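You operate a simulated robot arm through the tools that you are given. There is no shell and no other tool.

The job below is to be done with a simulated robot arm. You get a single attempt, and the scene is never put back.

JOB
Seal the housing named on the orange sign in a bag.
Fine: free the brake, draw the slider out, open the mouth, lay it in, close the mouth, push the slider back, put the brake on and seal.

It is judged by the outcome, as a careful person would: the job done as asked, and still so three seconds after it is handed in. It fails if anything else is knocked over, pushed out of place, dropped, spilled or broken. Lids that push on must go on centred and level and be pressed home; caps that screw on are set level and turned clockwise until they are tight.

ROBOT AND FRAMES
A 7-joint arm with a two-finger parallel gripper, fixed in place. Base frame: the origin is at the foot of the arm, x ahead of it, y to its left, z up. Readings come in mm, rad, newtons and seconds.
With the tool pointing down near the work surface it reaches from about 400 to 900 mm from the base axis. Its first joint turns from -2.496 to 2.496 rad. Payload 3 kg.
The TCP is the grasp point between the finger pads, 30 mm short of the fingertips. In the tool frame z runs along the fingers and y along their closing line. The gripper opens to 94 mm. The fingers are 28 mm wide and 10 mm thick; the gripper's body (50 by 96 mm) begins 55 mm behind the TCP.
Orientation is that of the tool frame in the base frame, as [roll, pitch, yaw] about the fixed x, y, z axes, in that order (R = Rz(yaw) Ry(pitch) Rx(roll)). With the fingers straight down and closing along the base's y, the tool's x points along the base's -x, its y along +y and its z along -z.

CONTROLS
- The arm moves only by the tool move_arm. Its argument "targets" is a list of rows, each a list of 6 numbers: the shift along the tool's x, y, z in units of 100 mm (1.0 is 100 mm), then the turn, a rotation vector about the tool's x, y, z in units of 60 degrees (1.0 is 60 degrees). In form: [[dx, dy, dz, rx, ry, rz], ...]. A call has 1 to 20 rows; each row is the pose to reach, as a shift and turn from the pose commanded when the call began, along the tool's axes at that moment. "hand" is the opening, from 0 (shut) to 1 (fully open), set as the call begins (left out, the last holds). A call with a number of a shift or a turn outside -1 to 1 is refused whole. Each row takes 0.2 s and may step no farther than 50 mm and 0.15 rad from the row before; otherwise, or with a gripper value out of range, the whole call is refused. A pose out of reach is approached as far as the arm can. The call stops where the force on the tool passes 90 N (or 10 N more than at its start, if that is more) or the arm is blocked; 0.2 s more then pass. The fingers move at their own pace (about 72 mm/s each) and stop on an object; they squeeze with about 21 N. The grip force told is the motor's: it shows also when the fingers shut on nothing. Time passes only in rows, and 0.2 s behind the last, so rows that repeat a pose let the fingers close. It gives the time, the measured TCP pose, the force on the tool (base axes), the opening and the grip force at its end, in the units of the frame above (readings bear some noise), with the torque about the TCP (base axes, N m) and any sound that the robot's microphone picked up.
- Cameras (640 x 400 px; columns grow to the right, rows downward): "scene" is fixed at [220.8, 498.9, 1649.9]; the picture's right is [-0.44, -0.90, 0.00], its down [-0.77, 0.37, -0.52] and it looks along [0.47, -0.23, -0.86] (base axes); focal length 282 px, centre (320, 200). "wrist" rides on the gripper at [76, 14, -102] in the tool frame; the picture's right is [-0.18, 0.98, 0.00], its down [-0.75, -0.14, -0.64] and it looks along [-0.63, -0.12, 0.77] (tool axes); focal length 243 px, centre (320, 200). There is no depth. A picture from a camera that has moved, and an enlarged one, comes with that camera's place and axes in the base frame and with its lens.
- capture(camera): a new picture of that camera. The clock stands still meanwhile.
- zoom(camera, box): a new picture of the part [left, top, right, bottom] of that camera's present view, enlarged. The clock stands still meanwhile.
- sign_off(): hands the job in; it is judged then, once.

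Nothing tells you positions but the pictures and the camera data. Unless the task says otherwise, let go and move clear before handing in.

The tools are called after "Emit:" by a JSON object that holds its "name" and its "arguments". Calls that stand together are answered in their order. move_arm: Moves the arm, as the interface text tells. Its arguments: {"type":"object","properties":{"targets":{"type":"array","items":{"type":"array","items":{"type":"number"}}},"hand":{"type":"number"}},"required":["targets"]} The other tools are called the same way: capture (camera) takes a picture; zoom (camera, box) takes an enlarged picture of a part of a camera's view; sign_off () hands the job in.

At the start:

```text
time: 0.0
ee_pos: [432.6, 124.6, 1317.7]
ee_rot: [3.141, -0.002, 3.141]
wrist_force: [-0.4, -0.5, -0.4]
moment: [-0.03, -0.03, 0.0]
opening: 94.1
grip_force: 0.1
```

scene: 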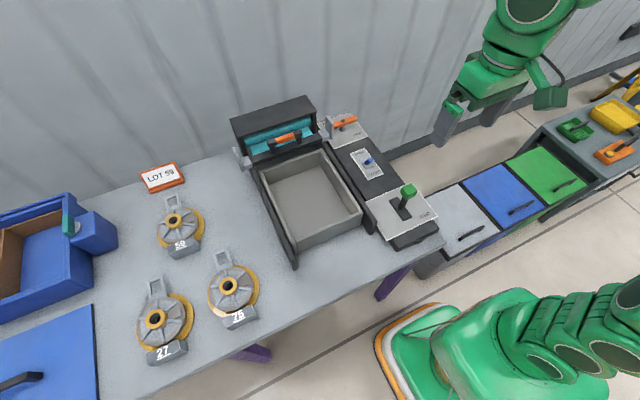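
wrist: 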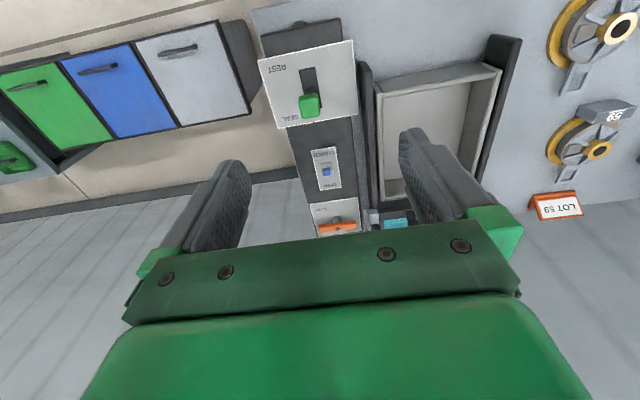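

I see a table with three numbered housings, an orange sign that looks like "LOT 59", and a bag sealing machine with a tray, levers and switches. I'll zoom in on the details before I move.

Emit:
{"name": "zoom", "arguments": {"camera": "scene", "box": [120, 150, 280, 250]}}

Emit:
{"name": "zoom", "arguments": {"camera": "scene", "box": [120, 240, 280, 370]}}

Emit:
{"name": "zoom", "arguments": {"camera": "scene", "box": [225, 90, 385, 190]}}

Emit:
{"name": "zoom", "arguments": {"camera": "scene", "box": [310, 140, 450, 250]}}

Emit:
{"name": "zoom", "arguments": {"camera": "scene", "box": [225, 130, 385, 270]}}

Emit:
{"name": "zoom", "arguments": {"camera": "wrist", "box": [240, 20, 520, 240]}}

Emit:
{"name": "zoom", "arguments": {"camera": "wrist", "box": [520, 0, 640, 240]}}

```text
4.00 times, centred on (200, 200) of scene
camera zoom: at [220.8, 498.9, 1649.9], right [-0.44, -0.9, 0.0], down [-0.77, 0.37, -0.52], along [0.47, -0.23, -0.86], focal length 1130 px, centre (800, 200)
```

zoom: 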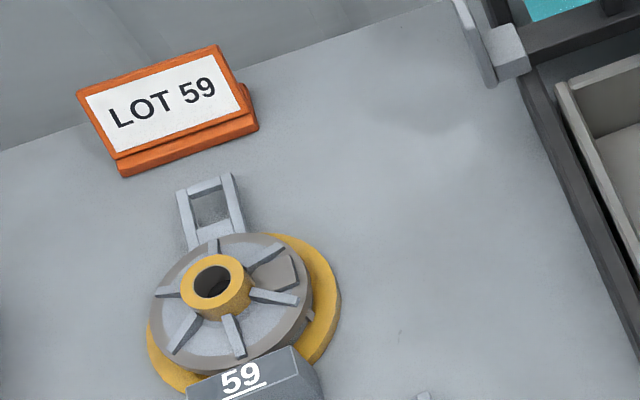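

```text
3.08 times, centred on (200, 305) of scene
camera zoom: at [220.8, 498.9, 1649.9], right [-0.44, -0.9, 0.0], down [-0.77, 0.37, -0.52], along [0.47, -0.23, -0.86], focal length 869 px, centre (689, -123)
```

zoom: 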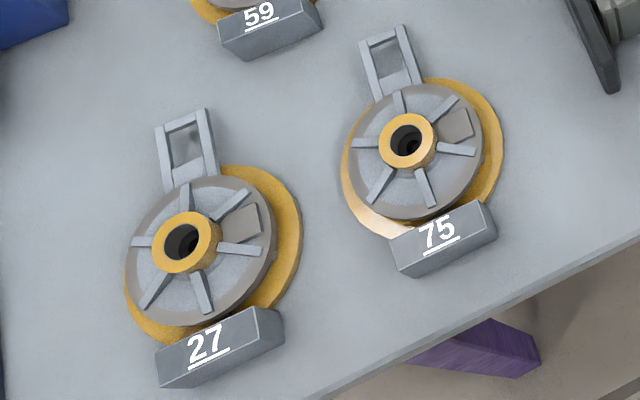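

```text
4.00 times, centred on (305, 140) of scene
camera zoom: at [220.8, 498.9, 1649.9], right [-0.44, -0.9, 0.0], down [-0.77, 0.37, -0.52], along [0.47, -0.23, -0.86], focal length 1130 px, centre (380, 440)
```

zoom: 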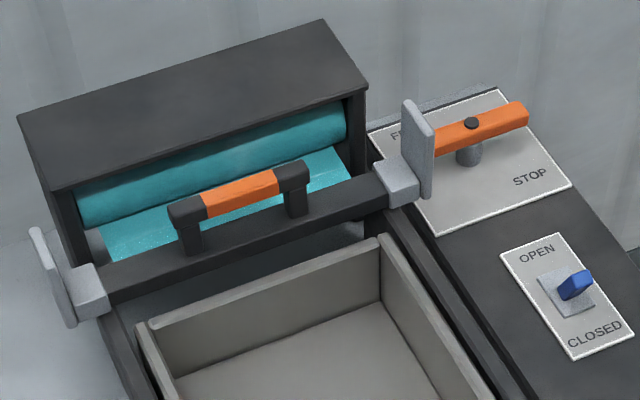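

```text
3.64 times, centred on (380, 195) of scene
camera zoom: at [220.8, 498.9, 1649.9], right [-0.44, -0.9, 0.0], down [-0.77, 0.37, -0.52], along [0.47, -0.23, -0.86], focal length 1027 px, centre (102, 218)
```

zoom: 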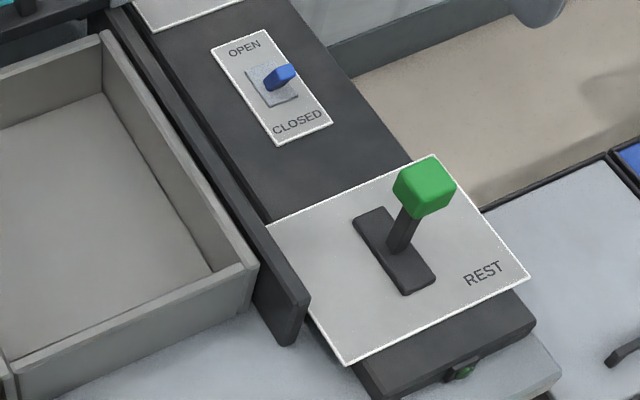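

```text
2.86 times, centred on (305, 200) of scene
camera zoom: at [220.8, 498.9, 1649.9], right [-0.44, -0.9, 0.0], down [-0.77, 0.37, -0.52], along [0.47, -0.23, -0.86], focal length 807 px, centre (363, 200)
```

zoom: 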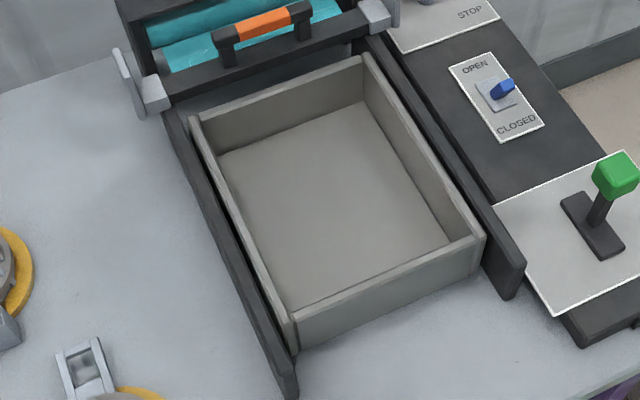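

```text
1.82 times, centred on (380, 130) of wrist
camera zoom: at [355.1, 140.2, 1420.5], right [0.18, 0.98, 0.0], down [0.75, -0.14, 0.64], along [0.63, -0.12, -0.77], focal length 441 px, centre (211, 327)
```

zoom: 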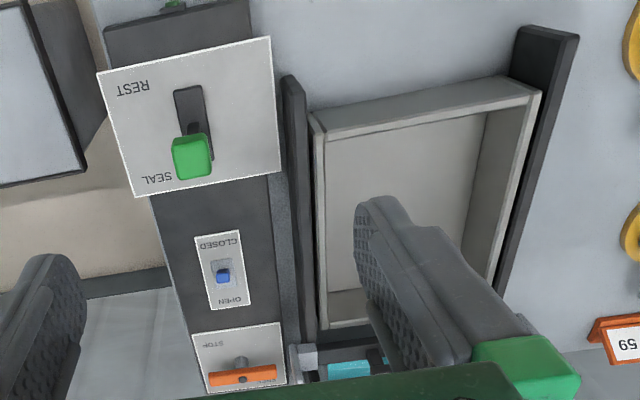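

```text
1.67 times, centred on (580, 120) of wrist
camera zoom: at [355.1, 140.2, 1420.5], right [0.18, 0.98, 0.0], down [0.75, -0.14, 0.64], along [0.63, -0.12, -0.77], focal length 404 px, centre (-113, 333)
```

zoom: 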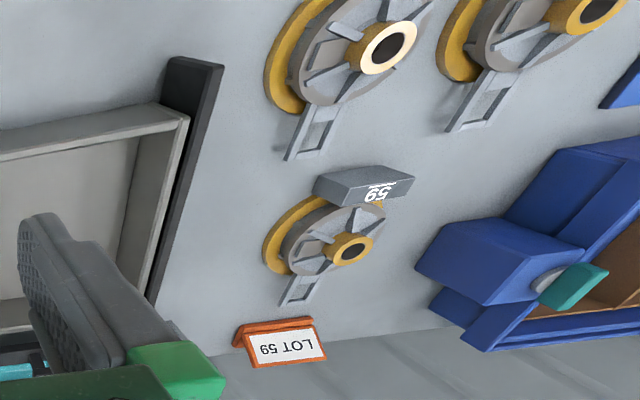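

The sign names housing 59, and that housing stands nearest the sign. The machine panel (brake, toggle, seal lever) runs along x at about y = 90, z = 890. I'll open some height and move forward for a closer look at the brake and slider.

Emit:
{"name": "move_arm", "arguments": {"targets": [[-0.4, 0, 0.25, 0, 0, 0], [-0.8, 0, 0.5, 0, 0, 0], [-1, 0, 0.6, 0, 0, 0]], "hand": 0.3}}

Emit:
{"name": "move_arm", "arguments": {"targets": [[-0.4, 0, 0.25, 0, 0, 0], [-0.8, 0, 0.5, 0, 0, 0], [-1, 0, 0.6, 0, 0, 0]]}}

Emit:
{"name": "capture", "arguments": {"camera": "wrist"}}

```text
time: 0.8
ee_pos: [532.5, 123.9, 1256.3]
ee_rot: [-3.141, -0.002, -3.14]
wrist_force: [-0.7, 0.7, -0.4]
moment: [0.02, 0.02, -0.02]
opening: 28.3
grip_force: 0.1
```

```text
time: 1.6
ee_pos: [631.9, 125.4, 1198.3]
ee_rot: [3.141, 0.002, 3.141]
wrist_force: [-0.8, -0.2, 0.8]
moment: [-0.01, -0.01, 0.02]
opening: 28.3
grip_force: 0.0
```

```text
taken
camera wrist: at [555.1, 140.2, 1301.1], right [0.18, 0.98, 0.0], down [0.75, -0.14, 0.64], along [0.63, -0.12, -0.77], focal length 243 px, centre (320, 200)
```

wrist: 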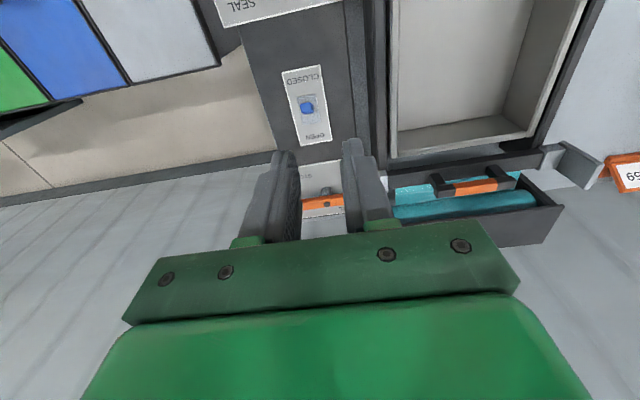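

I can see the brake between the fingers and the slider to its right. I'll zoom in on both.

Emit:
{"name": "zoom", "arguments": {"camera": "wrist", "box": [260, 50, 400, 240]}}

Emit:
{"name": "zoom", "arguments": {"camera": "wrist", "box": [380, 120, 620, 250]}}

Emit:
{"name": "capture", "arguments": {"camera": "scene"}}

Emit:
{"name": "zoom", "arguments": {"camera": "scene", "box": [310, 100, 380, 150]}}

Emit:
{"name": "zoom", "arguments": {"camera": "scene", "box": [360, 170, 450, 250]}}

```text
2.11 times, centred on (330, 145) of wrist
camera zoom: at [555.1, 140.2, 1301.1], right [0.18, 0.98, 0.0], down [0.75, -0.14, 0.64], along [0.63, -0.12, -0.77], focal length 511 px, centre (299, 316)
```

zoom: 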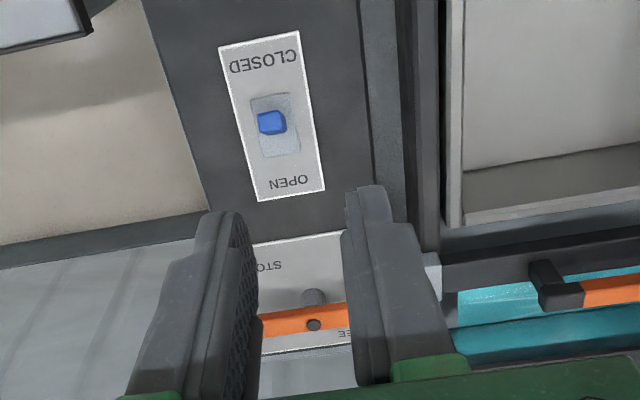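

```text
2.67 times, centred on (500, 185) of wrist
camera zoom: at [555.1, 140.2, 1301.1], right [0.18, 0.98, 0.0], down [0.75, -0.14, 0.64], along [0.63, -0.12, -0.77], focal length 647 px, centre (-160, 240)
```

zoom: 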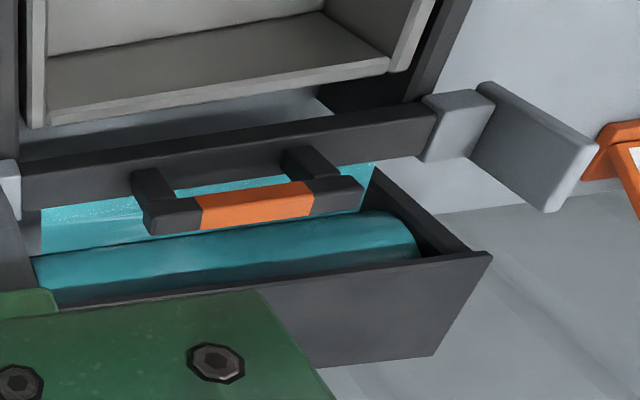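

```text
taken
```

scene: 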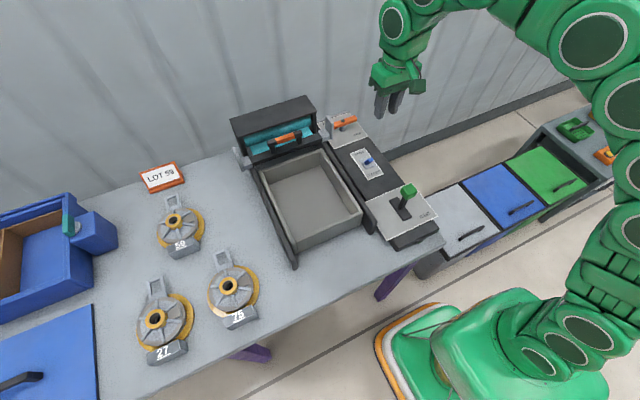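

```text
8.00 times, centred on (345, 125) of scene
camera zoom: at [220.8, 498.9, 1649.9], right [-0.44, -0.9, 0.0], down [-0.77, 0.37, -0.52], along [0.47, -0.23, -0.86], focal length 2260 px, centre (120, 800)
```

zoom: 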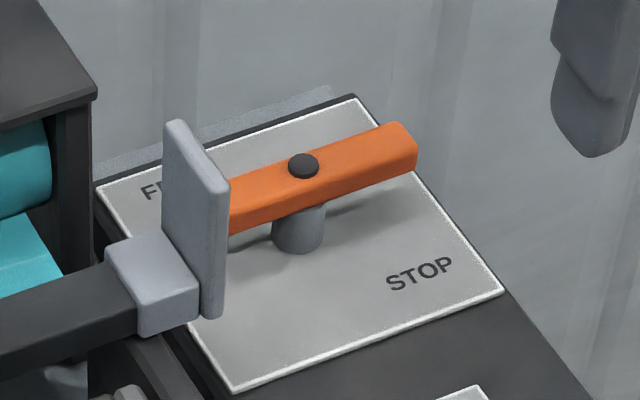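

```text
5.00 times, centred on (405, 210) of scene
camera zoom: at [220.8, 498.9, 1649.9], right [-0.44, -0.9, 0.0], down [-0.77, 0.37, -0.52], along [0.47, -0.23, -0.86], focal length 1412 px, centre (-105, 150)
```

zoom: 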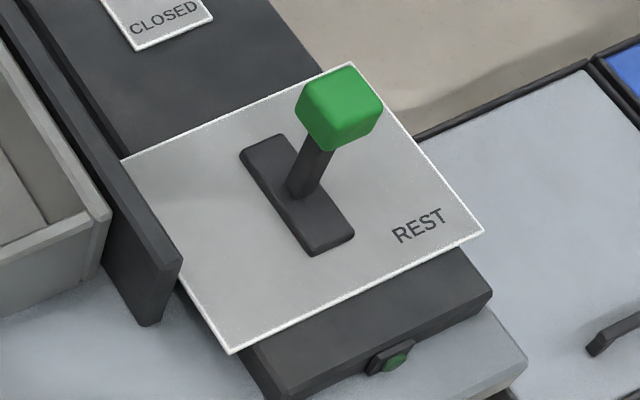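

The brake bar pivots at its middle, but I can't tell which way it turns. I'll move further ahead so the brake and slider sit above the fingers in the picture.

Emit:
{"name": "move_arm", "arguments": {"targets": [[-0.45, 0, 0.18, 0, 0, 0], [-0.9, 0, 0.36, 0, 0, 0], [-1, 0, 0.4, 0, 0, 0]]}}

Emit:
{"name": "move_arm", "arguments": {"targets": [[-0.45, 0, 0.18, 0, 0, 0], [-0.9, 0, 0.36, 0, 0, 0], [-0.95, 0, 0.4, 0, 0, 0]]}}

Emit:
{"name": "capture", "arguments": {"camera": "wrist"}}

Emit:
{"name": "zoom", "arguments": {"camera": "wrist", "box": [220, 60, 400, 180]}}

Emit:
{"name": "zoom", "arguments": {"camera": "wrist", "box": [380, 60, 640, 230]}}

```text
time: 2.4
ee_pos: [733.0, 125.6, 1158.1]
ee_rot: [3.141, 0.001, -3.139]
wrist_force: [0.4, -0.7, -0.5]
moment: [-0.01, 0.0, 0.02]
opening: 28.2
grip_force: 0.1
```

```text
time: 3.2
ee_pos: [828.1, 125.4, 1117.6]
ee_rot: [3.14, -0.001, -3.14]
wrist_force: [0.4, -0.5, 0.2]
moment: [-0.01, -0.03, -0.01]
opening: 28.0
grip_force: 0.0
```

```text
taken
camera wrist: at [750.3, 140.3, 1219.9], right [0.18, 0.98, 0.0], down [0.75, -0.14, 0.64], along [0.63, -0.12, -0.77], focal length 243 px, centre (320, 200)
```

wrist: 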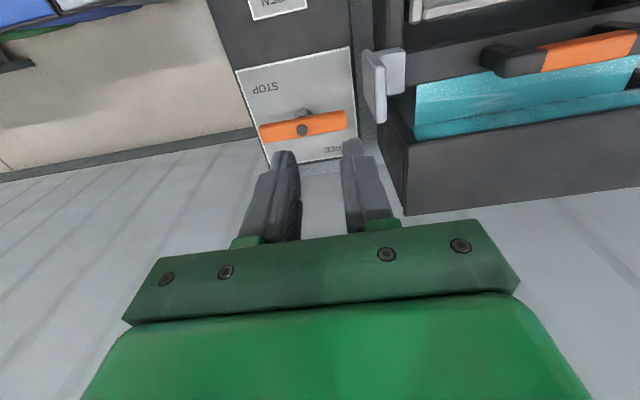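

```text
3.33 times, centred on (310, 120) of wrist
camera zoom: at [750.3, 140.3, 1219.9], right [0.18, 0.98, 0.0], down [0.75, -0.14, 0.64], along [0.63, -0.12, -0.77], focal length 809 px, centre (353, 467)
```

zoom: 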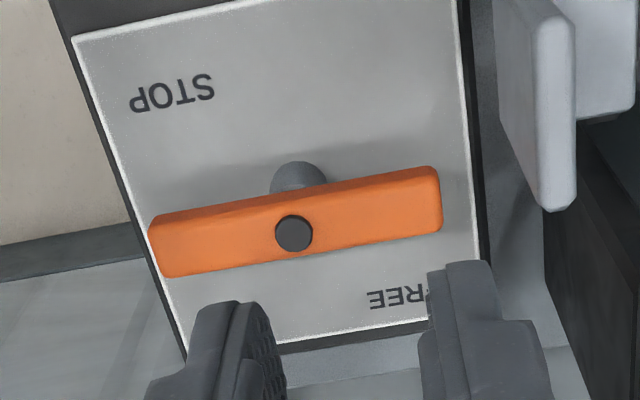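

```text
2.35 times, centred on (510, 145) of wrist
camera zoom: at [750.3, 140.3, 1219.9], right [0.18, 0.98, 0.0], down [0.75, -0.14, 0.64], along [0.63, -0.12, -0.77], focal length 571 px, centre (-127, 329)
```

zoom: 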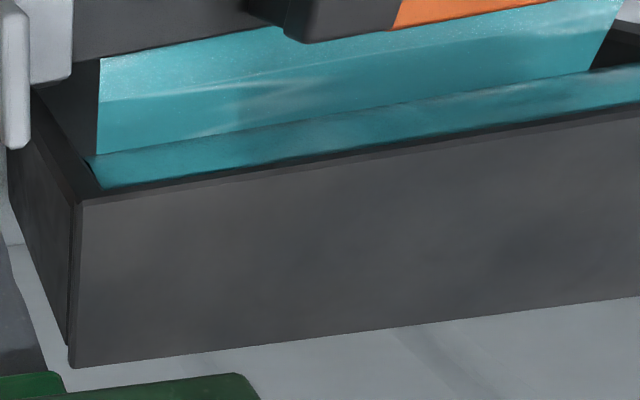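

The brake pivot is at about (870, 96), with the bar around z 915–930 and lying along y between the STOP and FREE labels. I'll turn the gripper so the fingers close along x above the pivot, then grip the bar at its middle and turn it.

Emit:
{"name": "move_arm", "arguments": {"targets": [[-0.07, -0.05, 0, 0, 0, -0.125], [-0.14, -0.1, 0, 0, 0, -0.25], [-0.21, -0.15, 0, 0, 0, -0.375], [-0.28, -0.2, 0, 0, 0, -0.5], [-0.35, -0.25, 0, 0, 0, -0.625], [-0.42, -0.295, 0, 0, 0, -0.75]], "hand": 0.5}}

Emit:
{"name": "move_arm", "arguments": {"targets": [[0, 0, 0.1, 0, 0, -0.125], [0, 0, 0.2, 0, 0, -0.25], [0, 0, 0.3, 0, 0, -0.375], [0, 0, 0.4, 0, 0, -0.5], [0, 0, 0.5, 0, 0, -0.625], [0, 0, 0.6, 0, 0, -0.75]]}}

Emit:
{"name": "capture", "arguments": {"camera": "wrist"}}

Emit:
{"name": "zoom", "arguments": {"camera": "scene", "box": [270, 60, 410, 160]}}

```text
time: 4.6
ee_pos: [841.1, 96.6, 1096.9]
ee_rot: [-3.142, 0.001, -2.431]
wrist_force: [-1.3, 0.6, 0.6]
moment: [0.01, 0.02, -0.01]
opening: 47.2
grip_force: 0.0
out of reach, approached as far as the arm can: row 1, 2, 3, 4, 5, 6
```

```text
time: 6.0
ee_pos: [839.9, 95.6, 1035.6]
ee_rot: [3.138, 0.0, -1.646]
wrist_force: [0.9, 0.3, -0.1]
moment: [0.03, 0.03, 0.0]
opening: 46.9
grip_force: 0.1
```

```text
taken
camera wrist: at [820.1, 21.9, 1137.8], right [-0.97, 0.26, 0.0], down [0.2, 0.74, 0.64], along [0.16, 0.62, -0.77], focal length 243 px, centre (320, 200)
```

wrist: 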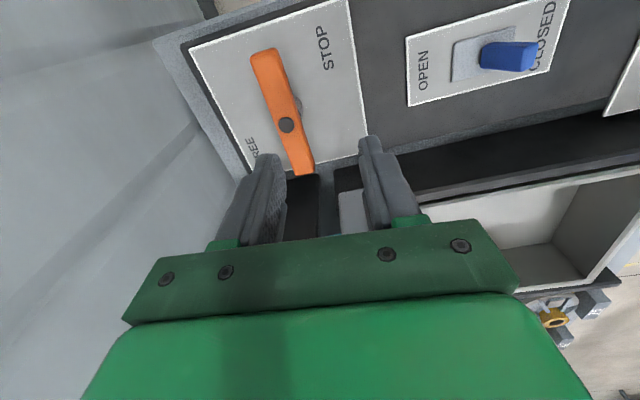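

```text
4.00 times, centred on (340, 110) of scene
camera zoom: at [220.8, 498.9, 1649.9], right [-0.44, -0.9, 0.0], down [-0.77, 0.37, -0.52], along [0.47, -0.23, -0.86], focal length 1130 px, centre (240, 560)
```

zoom: 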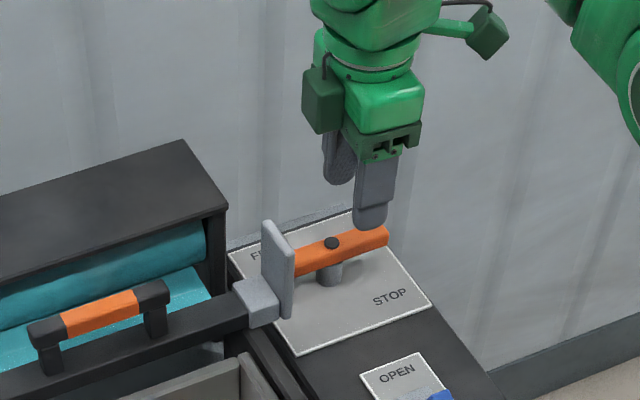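

The pose was clipped slightly short: x is 840, and the yaw is 0.075 rad off. I'll go lower, where reach is better, then move forward over the pivot and correct the yaw.

Emit:
{"name": "move_arm", "arguments": {"targets": [[0, 0, 0.3, 0, 0, -0.036], [0, 0, 0.6, 0, 0, -0.0716], [-0.012, -0.15, 0.6, 0, 0, -0.0716], [-0.023, -0.3, 0.6, 0, 0, -0.0716]]}}

Emit:
{"name": "capture", "arguments": {"camera": "wrist"}}

Emit:
{"name": "zoom", "arguments": {"camera": "scene", "box": [300, 80, 400, 150]}}

```text
time: 7.0
ee_pos: [870.5, 96.3, 976.7]
ee_rot: [-3.14, 0.0, -1.573]
wrist_force: [-0.3, 0.2, 0.2]
moment: [0.01, -0.04, -0.01]
opening: 47.1
grip_force: 0.1
```

```text
taken
camera wrist: at [855.8, 20.9, 1078.4], right [-0.98, 0.19, 0.0], down [0.14, 0.75, 0.64], along [0.12, 0.63, -0.77], focal length 243 px, centre (320, 200)
```

wrist: 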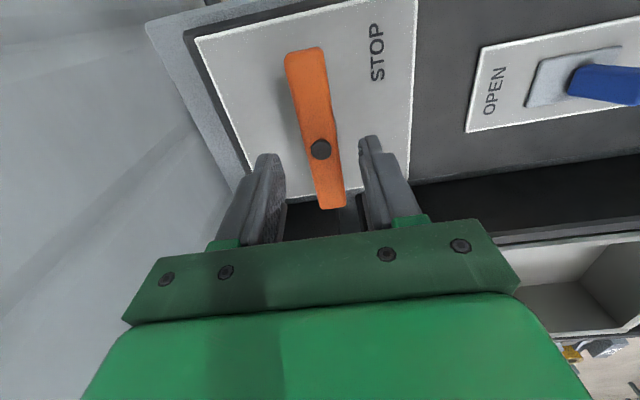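

```text
5.71 times, centred on (350, 115) of scene
camera zoom: at [220.8, 498.9, 1649.9], right [-0.44, -0.9, 0.0], down [-0.77, 0.37, -0.52], along [0.47, -0.23, -0.86], focal length 1614 px, centre (149, 686)
```

zoom: 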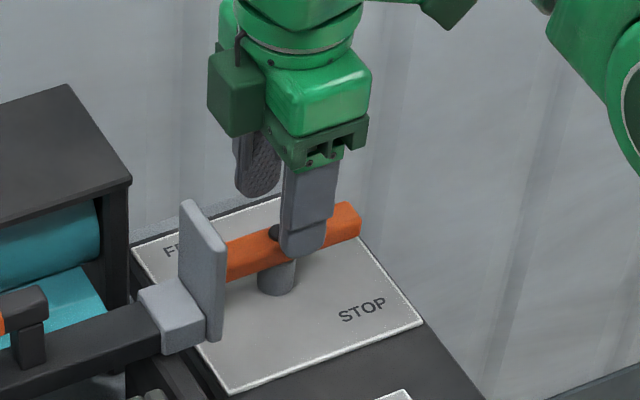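

The fingers straddle the bar at the pivot. I'll descend and close on it.

Emit:
{"name": "move_arm", "arguments": {"targets": [[0, 0, 0.25, 0, 0, 0], [0, 0, 0.5, 0, 0, 0]]}}

Emit:
{"name": "move_arm", "arguments": {"targets": [[0, 0, 0, 0, 0, 0], [0, 0, 0, 0, 0, 0], [0, 0, 0, 0, 0, 0]], "hand": 0}}

```text
time: 7.6
ee_pos: [871.8, 96.5, 926.1]
ee_rot: [-3.14, -0.001, -1.572]
wrist_force: [-0.4, -0.1, -0.4]
moment: [-0.01, 0.0, 0.02]
opening: 47.1
grip_force: 0.1
```

```text
time: 8.4
ee_pos: [870.7, 96.8, 924.9]
ee_rot: [3.142, 0.0, -1.573]
wrist_force: [-44.2, -5.3, 5.3]
moment: [-0.03, -0.16, 0.3]
opening: 26.3
grip_force: 44.9
```

Only one finger is touching, so the bar's centre is a few millimetres nearer than I took it to be. I'll shift back until the grip balances.

Emit:
{"name": "move_arm", "arguments": {"targets": [[0, 0.02, 0, 0, 0, 0], [0, 0.03, 0, 0, 0, 0], [0, 0.03, 0, 0, 0, 0]]}}

```text
time: 9.2
ee_pos: [870.1, 97.0, 925.5]
ee_rot: [-3.139, 0.0, -1.574]
wrist_force: [53.1, 8.3, -12.1]
moment: [-0.65, 0.31, 0.37]
opening: 26.5
grip_force: 45.1
```

The bar really is about 26 mm wide and both fingers grip it. I'll back off 1.6 mm to relax the side load.

Emit:
{"name": "move_arm", "arguments": {"targets": [[0, -0.016, 0, 0, 0, 0], [0, -0.016, 0, 0, 0, 0]]}}

Emit:
{"name": "zoom", "arguments": {"camera": "wrist", "box": [200, 40, 440, 240]}}

```text
time: 9.8
ee_pos: [870.2, 96.4, 925.3]
ee_rot: [3.141, 0.0, -1.573]
wrist_force: [27.9, 1.5, -7.5]
moment: [1.3, 0.27, 0.37]
opening: 26.4
grip_force: 44.4
```

```text
2.00 times, centred on (320, 140) of wrist
camera zoom: at [854.8, 20.7, 1028.1], right [-0.98, 0.19, 0.0], down [0.14, 0.75, 0.64], along [0.12, 0.63, -0.77], focal length 485 px, centre (320, 320)
```

zoom: 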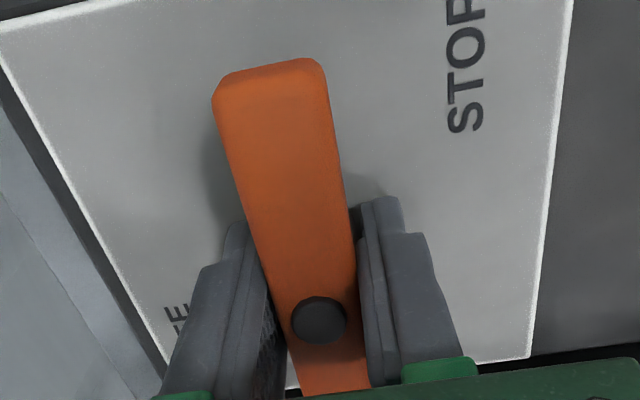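

Now a small test turn, clockwise seen from above, to learn which way the brake moves.

Emit:
{"name": "move_arm", "arguments": {"targets": [[0, 0, 0, 0, 0, 0.05], [0, 0, 0, 0, 0, 0.1], [0, 0, 0, 0, 0, 0.1]]}}

Emit:
{"name": "zoom", "arguments": {"camera": "wrist", "box": [200, 40, 440, 240]}}

```text
time: 10.6
ee_pos: [869.4, 97.7, 926.0]
ee_rot: [-3.141, 0.0, -1.676]
wrist_force: [34.6, 13.9, 2.3]
moment: [-0.32, 0.2, 1.38]
opening: 28.7
grip_force: 44.8
```

```text
2.00 times, centred on (320, 140) of wrist
camera zoom: at [846.9, 23.7, 1028.1], right [-0.96, 0.29, 0.0], down [0.22, 0.73, 0.64], along [0.19, 0.62, -0.77], focal length 485 px, centre (320, 320)
```

zoom: 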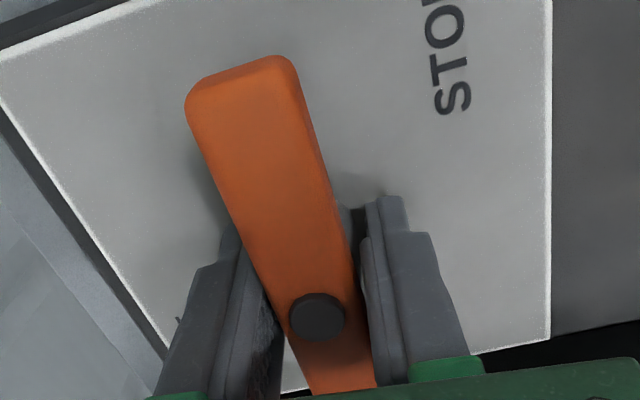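

The bar resisted clockwise. I'll go the other way and turn counter-clockwise.

Emit:
{"name": "move_arm", "arguments": {"targets": [[0, 0, 0, 0, 0, -0.05], [0, 0, 0, 0, 0, -0.1], [0, 0, 0, 0, 0, -0.15], [0, 0, 0, 0, 0, -0.2], [0, 0, 0, 0, 0, -0.25], [0, 0, 0, 0, 0, -0.25]]}}

Emit:
{"name": "zoom", "arguments": {"camera": "wrist", "box": [200, 40, 440, 240]}}

```text
time: 12.0
ee_pos: [869.6, 97.0, 926.5]
ee_rot: [3.141, 0.0, -1.415]
wrist_force: [19.4, 12.2, -1.6]
moment: [-1.11, -0.07, 0.01]
opening: 26.3
grip_force: 45.2
```

```text
2.00 times, centred on (320, 140) of wrist
camera zoom: at [866.9, 19.3, 1028.1], right [-1.0, 0.03, 0.0], down [0.02, 0.77, 0.64], along [0.02, 0.64, -0.77], focal length 485 px, centre (320, 320)
```

zoom: 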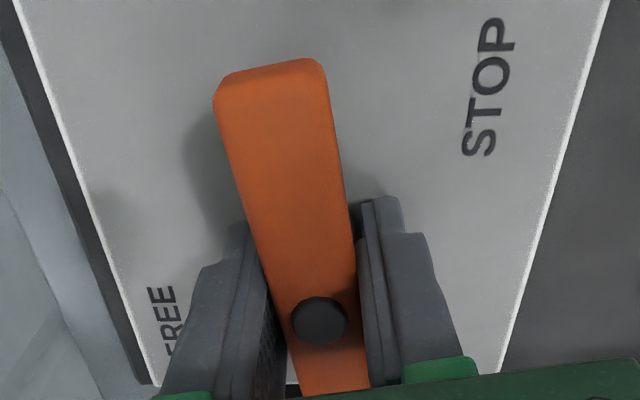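

It turns freely counter-clockwise. I'll keep turning and watch the moment.

Emit:
{"name": "move_arm", "arguments": {"targets": [[0, 0, 0, 0, 0, -0.1], [0, 0, 0, 0, 0, -0.2], [0, 0, 0, 0, 0, -0.3], [0, 0, 0, 0, 0, -0.4], [0, 0, 0, 0, 0, -0.5], [0, 0, 0, 0, 0, -0.6], [0, 0, 0, 0, 0, -0.6]]}}

Emit:
{"name": "capture", "arguments": {"camera": "wrist"}}

```text
time: 13.6
ee_pos: [870.5, 96.7, 925.9]
ee_rot: [3.141, 0.002, -0.788]
wrist_force: [-4.6, -2.4, -0.9]
moment: [0.12, 0.05, -0.01]
opening: 26.5
grip_force: 45.1
```

```text
taken
camera wrist: at [912.6, 32.5, 1028.1], right [-0.83, -0.56, 0.0], down [-0.43, 0.63, 0.64], along [-0.36, 0.53, -0.77], focal length 243 px, centre (320, 200)
```

wrist: 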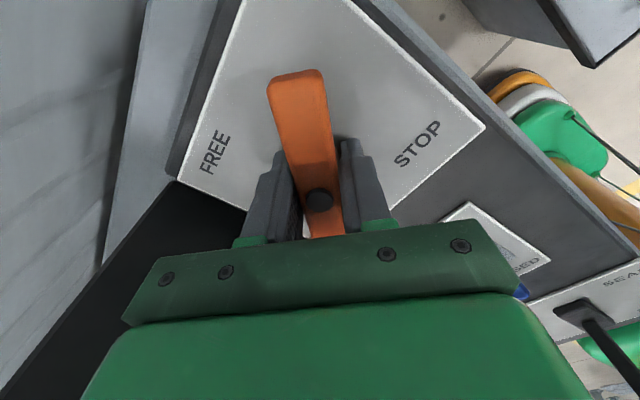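

Emit:
{"name": "move_arm", "arguments": {"targets": [[0, 0, 0, 0, 0, -0.1], [0, 0, 0, 0, 0, -0.2], [0, 0, 0, 0, 0, -0.3], [0, 0, 0, 0, 0, -0.4], [0, 0, 0, 0, 0, -0.5], [0, 0, 0, 0, 0, -0.6], [0, 0, 0, 0, 0, -0.6]]}}

Emit:
{"name": "capture", "arguments": {"camera": "wrist"}}

```text
time: 15.2
ee_pos: [868.7, 96.1, 924.8]
ee_rot: [-3.141, 0.0, -0.159]
wrist_force: [-24.0, -12.4, -15.3]
moment: [0.11, 0.07, 0.01]
opening: 26.2
grip_force: 45.2
```

```text
taken
camera wrist: at [941.7, 70.0, 1028.0], right [-0.34, -0.94, 0.0], down [-0.72, 0.26, 0.64], along [-0.61, 0.22, -0.77], focal length 243 px, centre (320, 200)
```

wrist: 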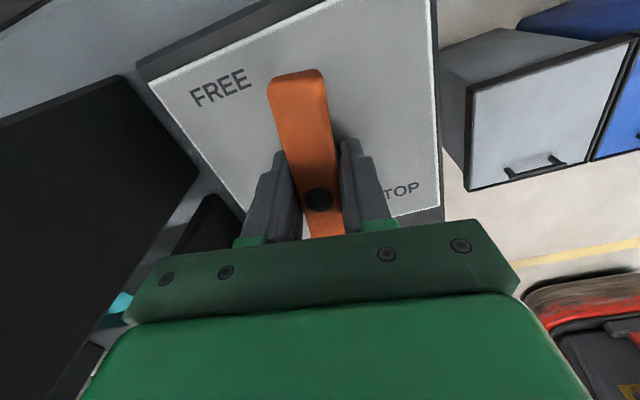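

Emit:
{"name": "move_arm", "arguments": {"targets": [[0, 0, 0, 0, 0, -0.06], [0, 0, 0, 0, 0, -0.12], [0, 0, 0, 0, 0, -0.16], [0, 0, 0, 0, 0, -0.16]]}}

Emit:
{"name": "zoom", "arguments": {"camera": "wrist", "box": [120, 0, 460, 240]}}

```text
time: 16.2
ee_pos: [870.3, 95.4, 927.3]
ee_rot: [3.14, 0.002, 0.007]
wrist_force: [-31.8, -17.6, -18.2]
moment: [0.09, -0.02, -0.81]
opening: 26.3
grip_force: 45.0
```

```text
1.67 times, centred on (290, 120) of wrist
camera zoom: at [945.3, 82.3, 1028.3], right [-0.18, -0.98, 0.0], down [-0.75, 0.14, 0.64], along [-0.63, 0.11, -0.77], focal length 404 px, centre (370, 333)
```

zoom: 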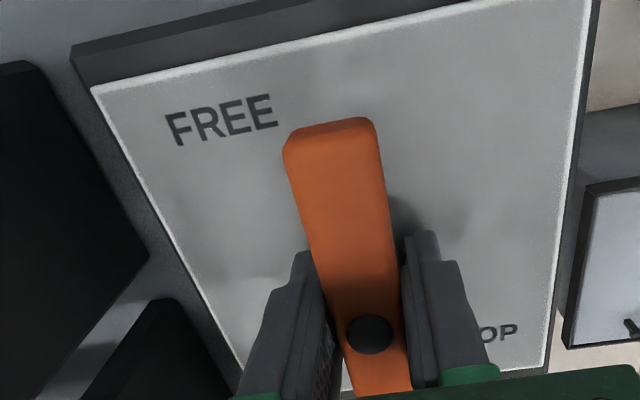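

The moment rose at 90°, so that is the end stop and the brake is on FREE. I'll let go, lift clear and confirm it stays there.

Emit:
{"name": "move_arm", "arguments": {"targets": [[0, 0, 0, 0, 0, 0], [0, 0, 0, 0, 0, 0], [0, 0, -0.3, 0, 0, 0], [0, 0, -0.7, 0, 0, 0], [0.1, 0, -1.0, 0, 0, 0]], "hand": 0.5}}

Emit:
{"name": "zoom", "arguments": {"camera": "wrist", "box": [120, 0, 460, 240]}}

Emit:
{"name": "capture", "arguments": {"camera": "scene"}}

```text
time: 17.4
ee_pos: [877.3, 97.3, 1026.1]
ee_rot: [-3.14, -0.006, 0.011]
wrist_force: [-0.9, 10.8, 0.2]
moment: [-0.89, -0.11, 0.03]
opening: 47.0
grip_force: 0.0
```

```text
1.67 times, centred on (290, 120) of wrist
camera zoom: at [953.1, 84.8, 1128.4], right [-0.17, -0.98, 0.0], down [-0.76, 0.13, 0.64], along [-0.63, 0.11, -0.77], focal length 404 px, centre (370, 333)
```

zoom: 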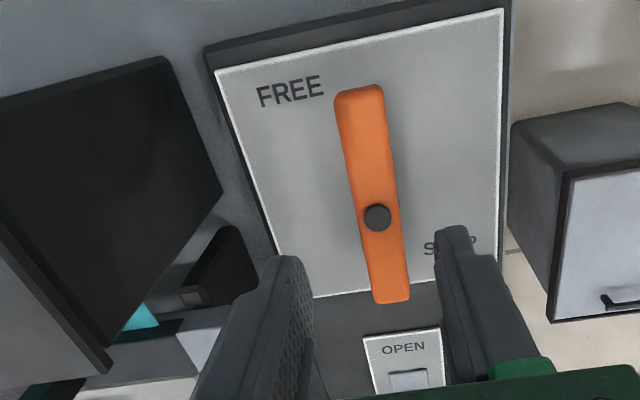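

```text
taken
```

scene: 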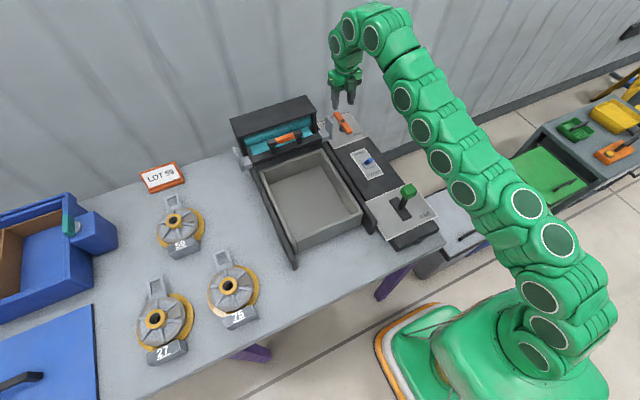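

The brake stays on FREE. There's a small side force, so I'll back away toward the robot first and then turn the gripper back.

Emit:
{"name": "move_arm", "arguments": {"targets": [[-0.3, 0, -0.1, 0, 0, 0], [-0.7, 0, -0.3, 0, 0, 0], [-1.0, 0, -0.5, 0, 0, 0]]}}

Emit:
{"name": "move_arm", "arguments": {"targets": [[0, 0, 0, 0, 0, 0.14], [0, 0, 0, 0, 0, 0.28], [0, 0, 0, 0, 0, 0.42], [0, 0, 0, 0, 0, 0.56], [0, 0, 0, 0, 0, 0.7], [0, 0, 0, 0, 0, 0.75]]}}

Emit:
{"name": "move_arm", "arguments": {"targets": [[0, 0, 0, 0, 0, 0.14], [0, 0, 0, 0, 0, 0.28], [0, 0, 0, 0, 0, 0.42], [0, 0, 0, 0, 0, 0.56], [0, 0, 0, 0, 0, 0.7], [0, 0, 0, 0, 0, 0.75]]}}

Emit:
{"name": "capture", "arguments": {"camera": "wrist"}}

```text
time: 18.2
ee_pos: [779.3, 95.6, 1076.0]
ee_rot: [-3.141, -0.001, 0.006]
wrist_force: [0.5, 0.0, -0.2]
moment: [0.03, -0.02, 0.01]
opening: 47.0
grip_force: 0.1
```

```text
time: 19.6
ee_pos: [779.8, 96.0, 1074.9]
ee_rot: [3.141, 0.0, -0.78]
wrist_force: [-0.4, 0.2, 0.7]
moment: [0.01, -0.01, 0.02]
opening: 47.0
grip_force: 0.0
```

```text
time: 21.0
ee_pos: [779.2, 96.2, 1077.0]
ee_rot: [-3.141, -0.001, -1.565]
wrist_force: [-0.9, -0.6, -0.9]
moment: [-0.03, 0.01, 0.01]
opening: 46.7
grip_force: 0.1
```

```text
taken
camera wrist: at [765.2, 20.0, 1178.5], right [-0.98, 0.18, 0.0], down [0.14, 0.75, 0.64], along [0.11, 0.63, -0.77], focal length 243 px, centre (320, 200)
```

wrist: 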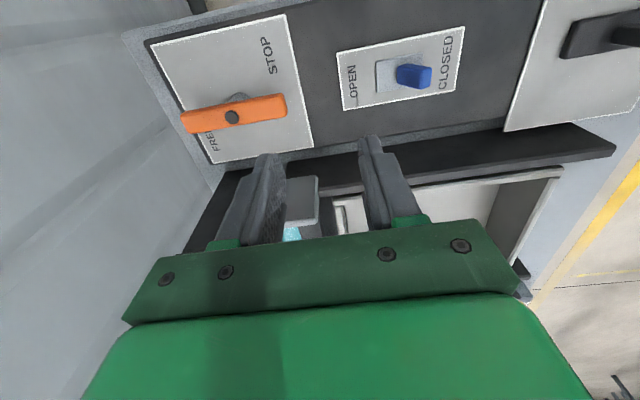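

I'll move sideways to hover over the slider handle, in front of the roof at x = 779 and y about 300.

Emit:
{"name": "move_arm", "arguments": {"targets": [[-0.45, 0, 0, 0, 0, 0], [-0.9, 0, 0, 0, 0, 0], [-1.0, 0, 0, 0, 0, 0]]}}

Emit:
{"name": "capture", "arguments": {"camera": "wrist"}}

Emit:
{"name": "zoom", "arguments": {"camera": "scene", "box": [220, 60, 380, 180]}}

```text
time: 21.8
ee_pos: [777.6, 196.2, 1076.3]
ee_rot: [-3.141, -0.001, -1.562]
wrist_force: [0.1, -0.1, 0.0]
moment: [0.05, 0.0, 0.0]
opening: 46.8
grip_force: 0.1
```

```text
taken
camera wrist: at [763.6, 120.4, 1179.2], right [-0.98, 0.18, 0.0], down [0.13, 0.75, 0.64], along [0.11, 0.63, -0.77], focal length 243 px, centre (320, 200)
```

wrist: 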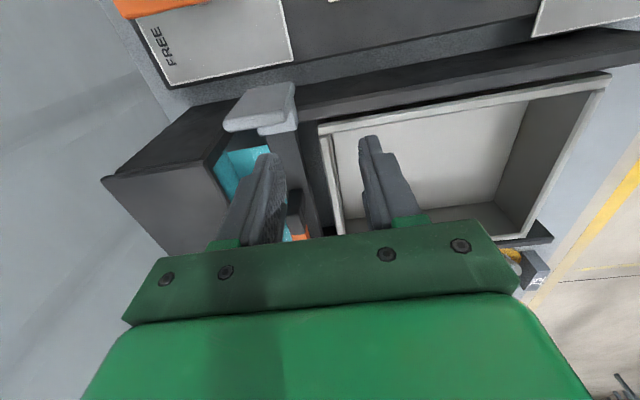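

```text
3.33 times, centred on (300, 120) of scene
camera zoom: at [220.8, 498.9, 1649.9], right [-0.44, -0.9, 0.0], down [-0.77, 0.37, -0.52], along [0.47, -0.23, -0.86], focal length 942 px, centre (387, 467)
```

zoom: 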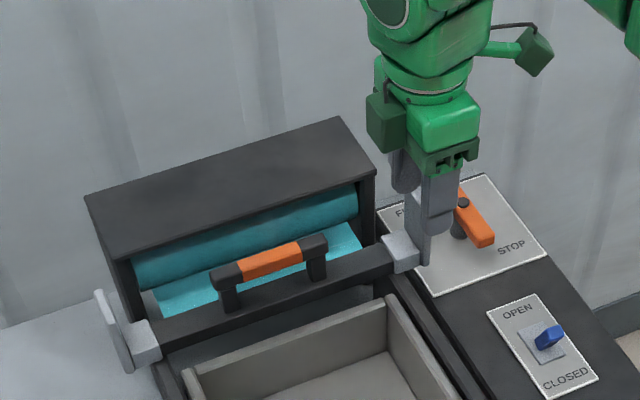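

Emit:
{"name": "move_arm", "arguments": {"targets": [[-0.45, 0, 0, 0, 0, 0], [-0.9, 0, 0, 0, 0, 0], [-1.0, 0, 0, 0, 0, 0]]}}

Emit:
{"name": "capture", "arguments": {"camera": "wrist"}}

Emit:
{"name": "zoom", "arguments": {"camera": "wrist", "box": [200, 60, 400, 240]}}

Emit:
{"name": "zoom", "arguments": {"camera": "scene", "box": [220, 60, 380, 180]}}

```text
time: 22.6
ee_pos: [776.3, 296.9, 1076.6]
ee_rot: [3.141, -0.001, -1.564]
wrist_force: [-0.7, -0.8, -0.3]
moment: [-0.04, -0.02, -0.03]
opening: 46.9
grip_force: 0.1
```

```text
taken
camera wrist: at [763.1, 220.5, 1179.0], right [-0.98, 0.18, 0.0], down [0.14, 0.75, 0.64], along [0.11, 0.63, -0.77], focal length 243 px, centre (320, 200)
```

wrist: 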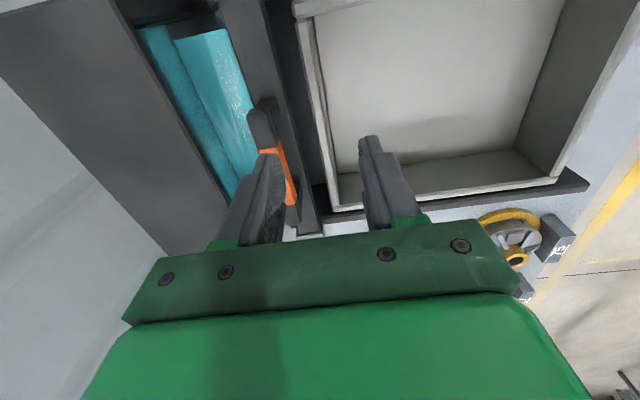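

```text
2.22 times, centred on (300, 150) of wrist
camera zoom: at [763.1, 220.5, 1179.0], right [-0.98, 0.18, 0.0], down [0.14, 0.75, 0.64], along [0.11, 0.63, -0.77], focal length 539 px, centre (364, 311)
```

zoom: 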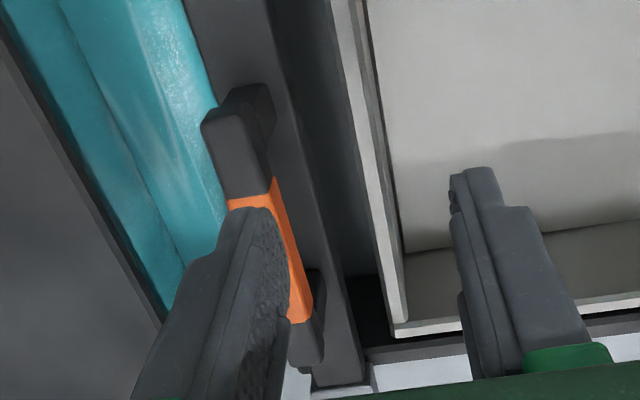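

```text
3.33 times, centred on (300, 120) of scene
camera zoom: at [220.8, 498.9, 1649.9], right [-0.44, -0.9, 0.0], down [-0.77, 0.37, -0.52], along [0.47, -0.23, -0.86], focal length 942 px, centre (387, 467)
```

zoom: 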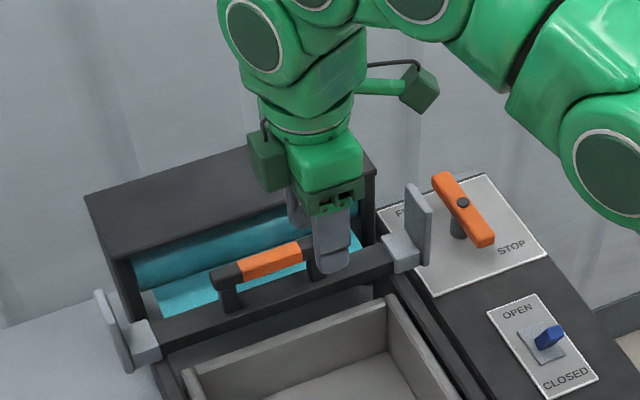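

The handle's orange grip is at about (815, 300–358, 1015), at the edge of reach. I'll tilt the tool 20° about x so the fingertips point toward +y. That keeps the pads parallel to the handle and gains reach, so I can move above it.

Emit:
{"name": "move_arm", "arguments": {"targets": [[-0.08, 0, 0, 0, -0.11, 0], [-0.16, 0, 0, 0, -0.22, 0], [-0.25, -0.05, 0, 0, -0.333, 0], [-0.25, -0.2, 0, 0, -0.333, 0], [-0.25, -0.37, 0.05, 0, -0.333, 0]], "hand": 0.55}}

Emit:
{"name": "zoom", "arguments": {"camera": "scene", "box": [230, 80, 350, 170]}}

Emit:
{"name": "zoom", "arguments": {"camera": "wrist", "box": [200, 60, 440, 240]}}

```text
time: 23.8
ee_pos: [815.6, 320.3, 1070.1]
ee_rot: [3.141, 0.348, -1.564]
wrist_force: [0.0, -0.4, -0.2]
moment: [-0.02, -0.01, 0.0]
opening: 51.8
grip_force: 0.0
```

```text
4.44 times, centred on (290, 125) of scene
camera zoom: at [220.8, 498.9, 1649.9], right [-0.44, -0.9, 0.0], down [-0.77, 0.37, -0.52], along [0.47, -0.23, -0.86], focal length 1255 px, centre (453, 533)
```

zoom: 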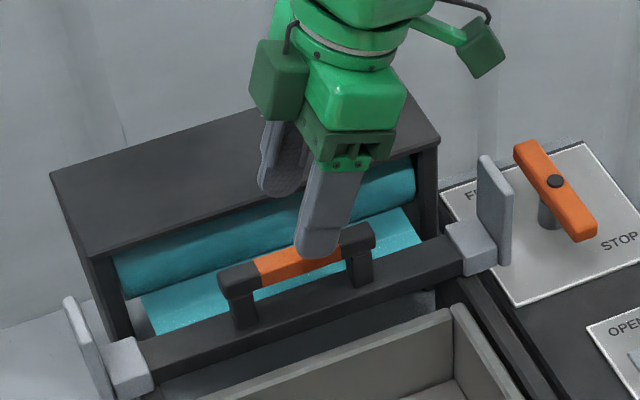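

```text
2.22 times, centred on (320, 150) of wrist
camera zoom: at [800.9, 214.5, 1141.1], right [-0.98, 0.17, 0.06], down [0.14, 0.49, 0.86], along [0.11, 0.86, -0.5], focal length 539 px, centre (320, 311)
```

zoom: 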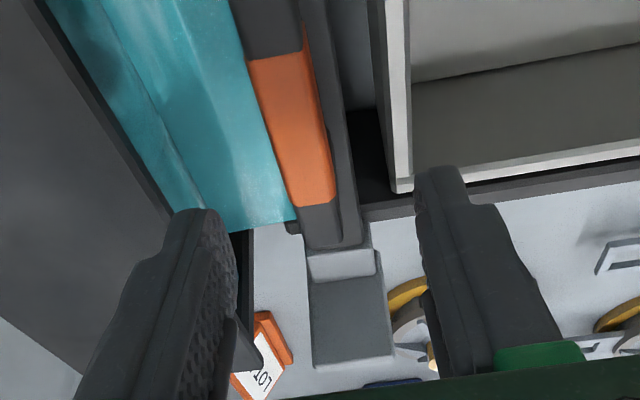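

I'm placed over the handle. I'll lower the fingers around it and close.

Emit:
{"name": "move_arm", "arguments": {"targets": [[0.08, -0.015, 0.22, 0, 0, 0], [0.137, -0.015, 0.376, 0, 0, 0], [0.188, -0.015, 0.517, 0, 0, 0]]}}

Emit:
{"name": "zoom", "arguments": {"camera": "scene", "box": [230, 80, 350, 170]}}

Emit:
{"name": "zoom", "arguments": {"camera": "wrist", "box": [200, 0, 440, 240]}}

```text
time: 24.6
ee_pos: [816.7, 321.1, 1016.1]
ee_rot: [3.142, 0.349, -1.564]
wrist_force: [-1.1, 0.7, -0.3]
moment: [0.0, 0.02, 0.02]
opening: 51.6
grip_force: 0.0
```

```text
4.44 times, centred on (290, 125) of scene
camera zoom: at [220.8, 498.9, 1649.9], right [-0.44, -0.9, 0.0], down [-0.77, 0.37, -0.52], along [0.47, -0.23, -0.86], focal length 1255 px, centre (453, 533)
```

zoom: 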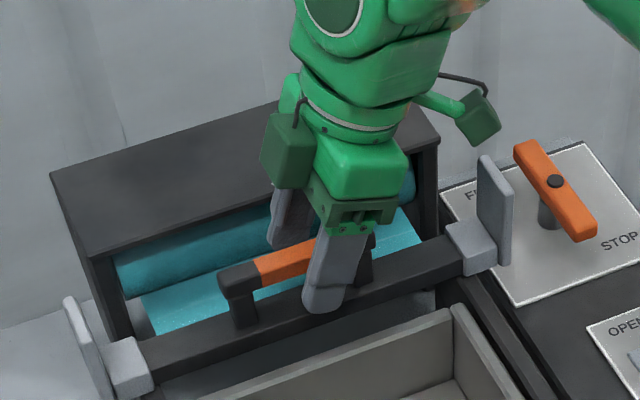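

```text
1.67 times, centred on (320, 120) of wrist
camera zoom: at [802.2, 214.5, 1086.4], right [-0.98, 0.17, 0.06], down [0.14, 0.49, 0.86], along [0.11, 0.86, -0.5], focal length 404 px, centre (320, 333)
```

zoom: 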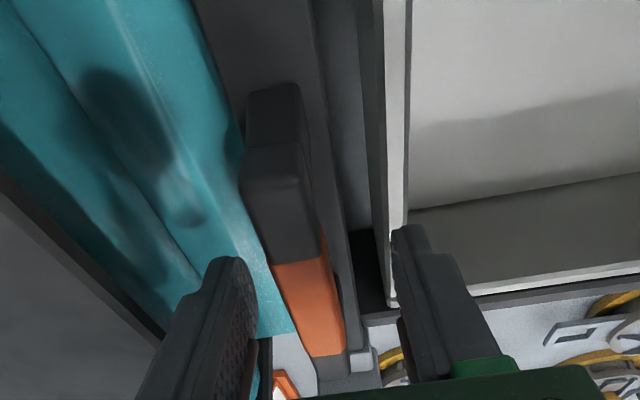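

Emit:
{"name": "move_arm", "arguments": {"targets": [[0.024, 0, 0.066, 0, 0, 0]]}}

Emit:
{"name": "move_arm", "arguments": {"targets": [[0, 0, 0, 0, 0, 0], [0, 0, 0, 0, 0, 0], [0, 0, 0, 0, 0, 0]], "hand": 0}}

```text
time: 25.0
ee_pos: [817.0, 321.4, 1008.6]
ee_rot: [3.141, 0.35, -1.564]
wrist_force: [0.6, 0.9, -0.8]
moment: [0.02, 0.01, -0.01]
opening: 51.6
grip_force: 0.1
```

```text
time: 25.8
ee_pos: [816.7, 320.9, 1009.4]
ee_rot: [3.14, 0.348, -1.563]
wrist_force: [-0.7, 2.3, -0.6]
moment: [-0.23, 0.16, -0.82]
opening: 20.5
grip_force: 45.3
```

I have a good grip on the handle. Now I'll draw the slider toward the robot, gently at first.

Emit:
{"name": "move_arm", "arguments": {"targets": [[0, 0.1, 0, 0, 0, 0], [-0.001, 0.2, 0, 0, 0, 0], [-0.002, 0.3, 0, 0, 0, 0], [-0.002, 0.4, 0, 0, 0, 0], [-0.003, 0.5, 0, 0, 0, 0]]}}

Emit:
{"name": "zoom", "arguments": {"camera": "scene", "box": [200, 80, 400, 280]}}

```text
time: 27.0
ee_pos: [765.6, 320.1, 1008.4]
ee_rot: [3.141, 0.349, -1.562]
wrist_force: [1.0, -4.7, 5.2]
moment: [0.85, 0.15, -0.85]
opening: 20.4
grip_force: 44.9
```

```text
2.00 times, centred on (300, 180) of scene
camera zoom: at [220.8, 498.9, 1649.9], right [-0.44, -0.9, 0.0], down [-0.77, 0.37, -0.52], along [0.47, -0.23, -0.86], focal length 565 px, centre (360, 240)
```

zoom: 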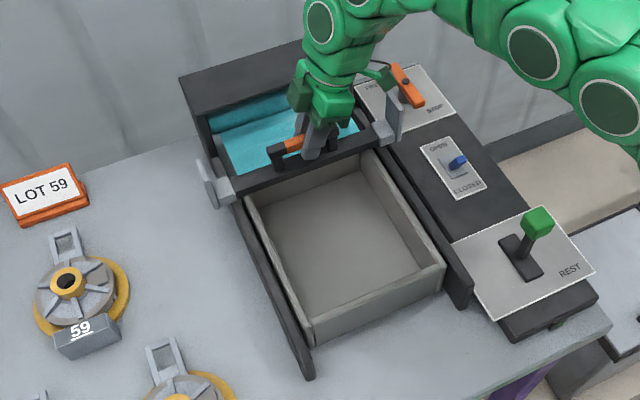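

The slider moves freely and the film follows. I'll keep going.

Emit:
{"name": "move_arm", "arguments": {"targets": [[-0.001, 0.2, 0, 0, 0, 0], [-0.002, 0.4, 0, 0, 0, 0], [-0.003, 0.6, 0, 0, 0, 0], [-0.005, 0.8, 0, 0, 0, 0], [-0.007, 1.0, 0, 0, 0, 0]]}}

Emit:
{"name": "move_arm", "arguments": {"targets": [[-0.001, 0.15, 0, 0, 0, 0], [-0.002, 0.3, 0, 0, 0, 0], [-0.003, 0.45, 0, 0, 0, 0], [-0.005, 0.6, 0, 0, 0, 0]]}}

Emit:
{"name": "zoom", "arguments": {"camera": "scene", "box": [200, 80, 400, 280]}}

```text
time: 28.2
ee_pos: [664.6, 320.8, 1008.4]
ee_rot: [-3.141, 0.35, -1.562]
wrist_force: [0.6, 9.6, 4.6]
moment: [-0.61, 0.11, -0.92]
opening: 20.1
grip_force: 45.2
```

```text
time: 29.2
ee_pos: [605.1, 321.0, 1010.1]
ee_rot: [3.139, 0.348, -1.564]
wrist_force: [-1.4, 12.0, -10.6]
moment: [-0.79, 0.15, -0.78]
opening: 20.1
grip_force: 44.6
```

```text
2.00 times, centred on (300, 180) of scene
camera zoom: at [220.8, 498.9, 1649.9], right [-0.44, -0.9, 0.0], down [-0.77, 0.37, -0.52], along [0.47, -0.23, -0.86], focal length 565 px, centre (360, 240)
```

zoom: 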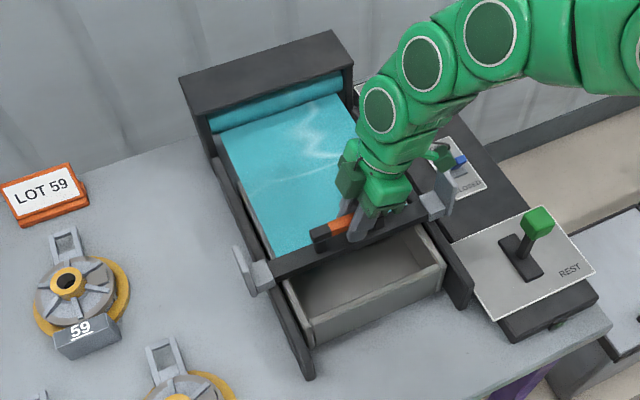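

Emit:
{"name": "move_arm", "arguments": {"targets": [[-0.003, 0.15, 0, 0, 0, 0], [-0.005, 0.3, 0, 0, 0, 0], [-0.007, 0.4, 0, 0, 0, 0]]}}

Emit:
{"name": "zoom", "arguments": {"camera": "scene", "box": [200, 80, 400, 280]}}

```text
time: 30.0
ee_pos: [566.2, 319.7, 1008.6]
ee_rot: [3.139, 0.347, -1.561]
wrist_force: [-1.5, 0.2, -16.8]
moment: [0.53, 0.15, -0.9]
opening: 20.4
grip_force: 45.1
```

```text
2.00 times, centred on (300, 180) of scene
camera zoom: at [220.8, 498.9, 1649.9], right [-0.44, -0.9, 0.0], down [-0.77, 0.37, -0.52], along [0.47, -0.23, -0.86], focal length 565 px, centre (360, 240)
```

zoom: 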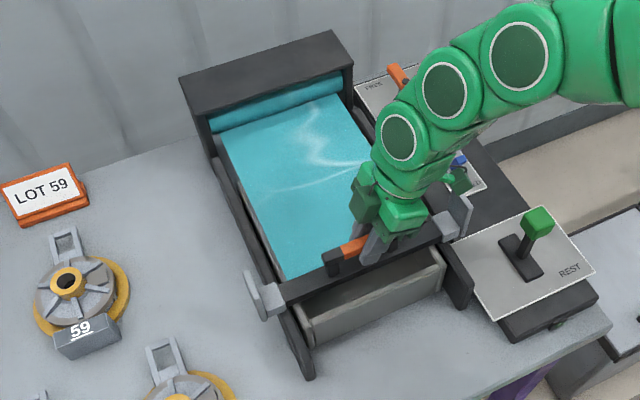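

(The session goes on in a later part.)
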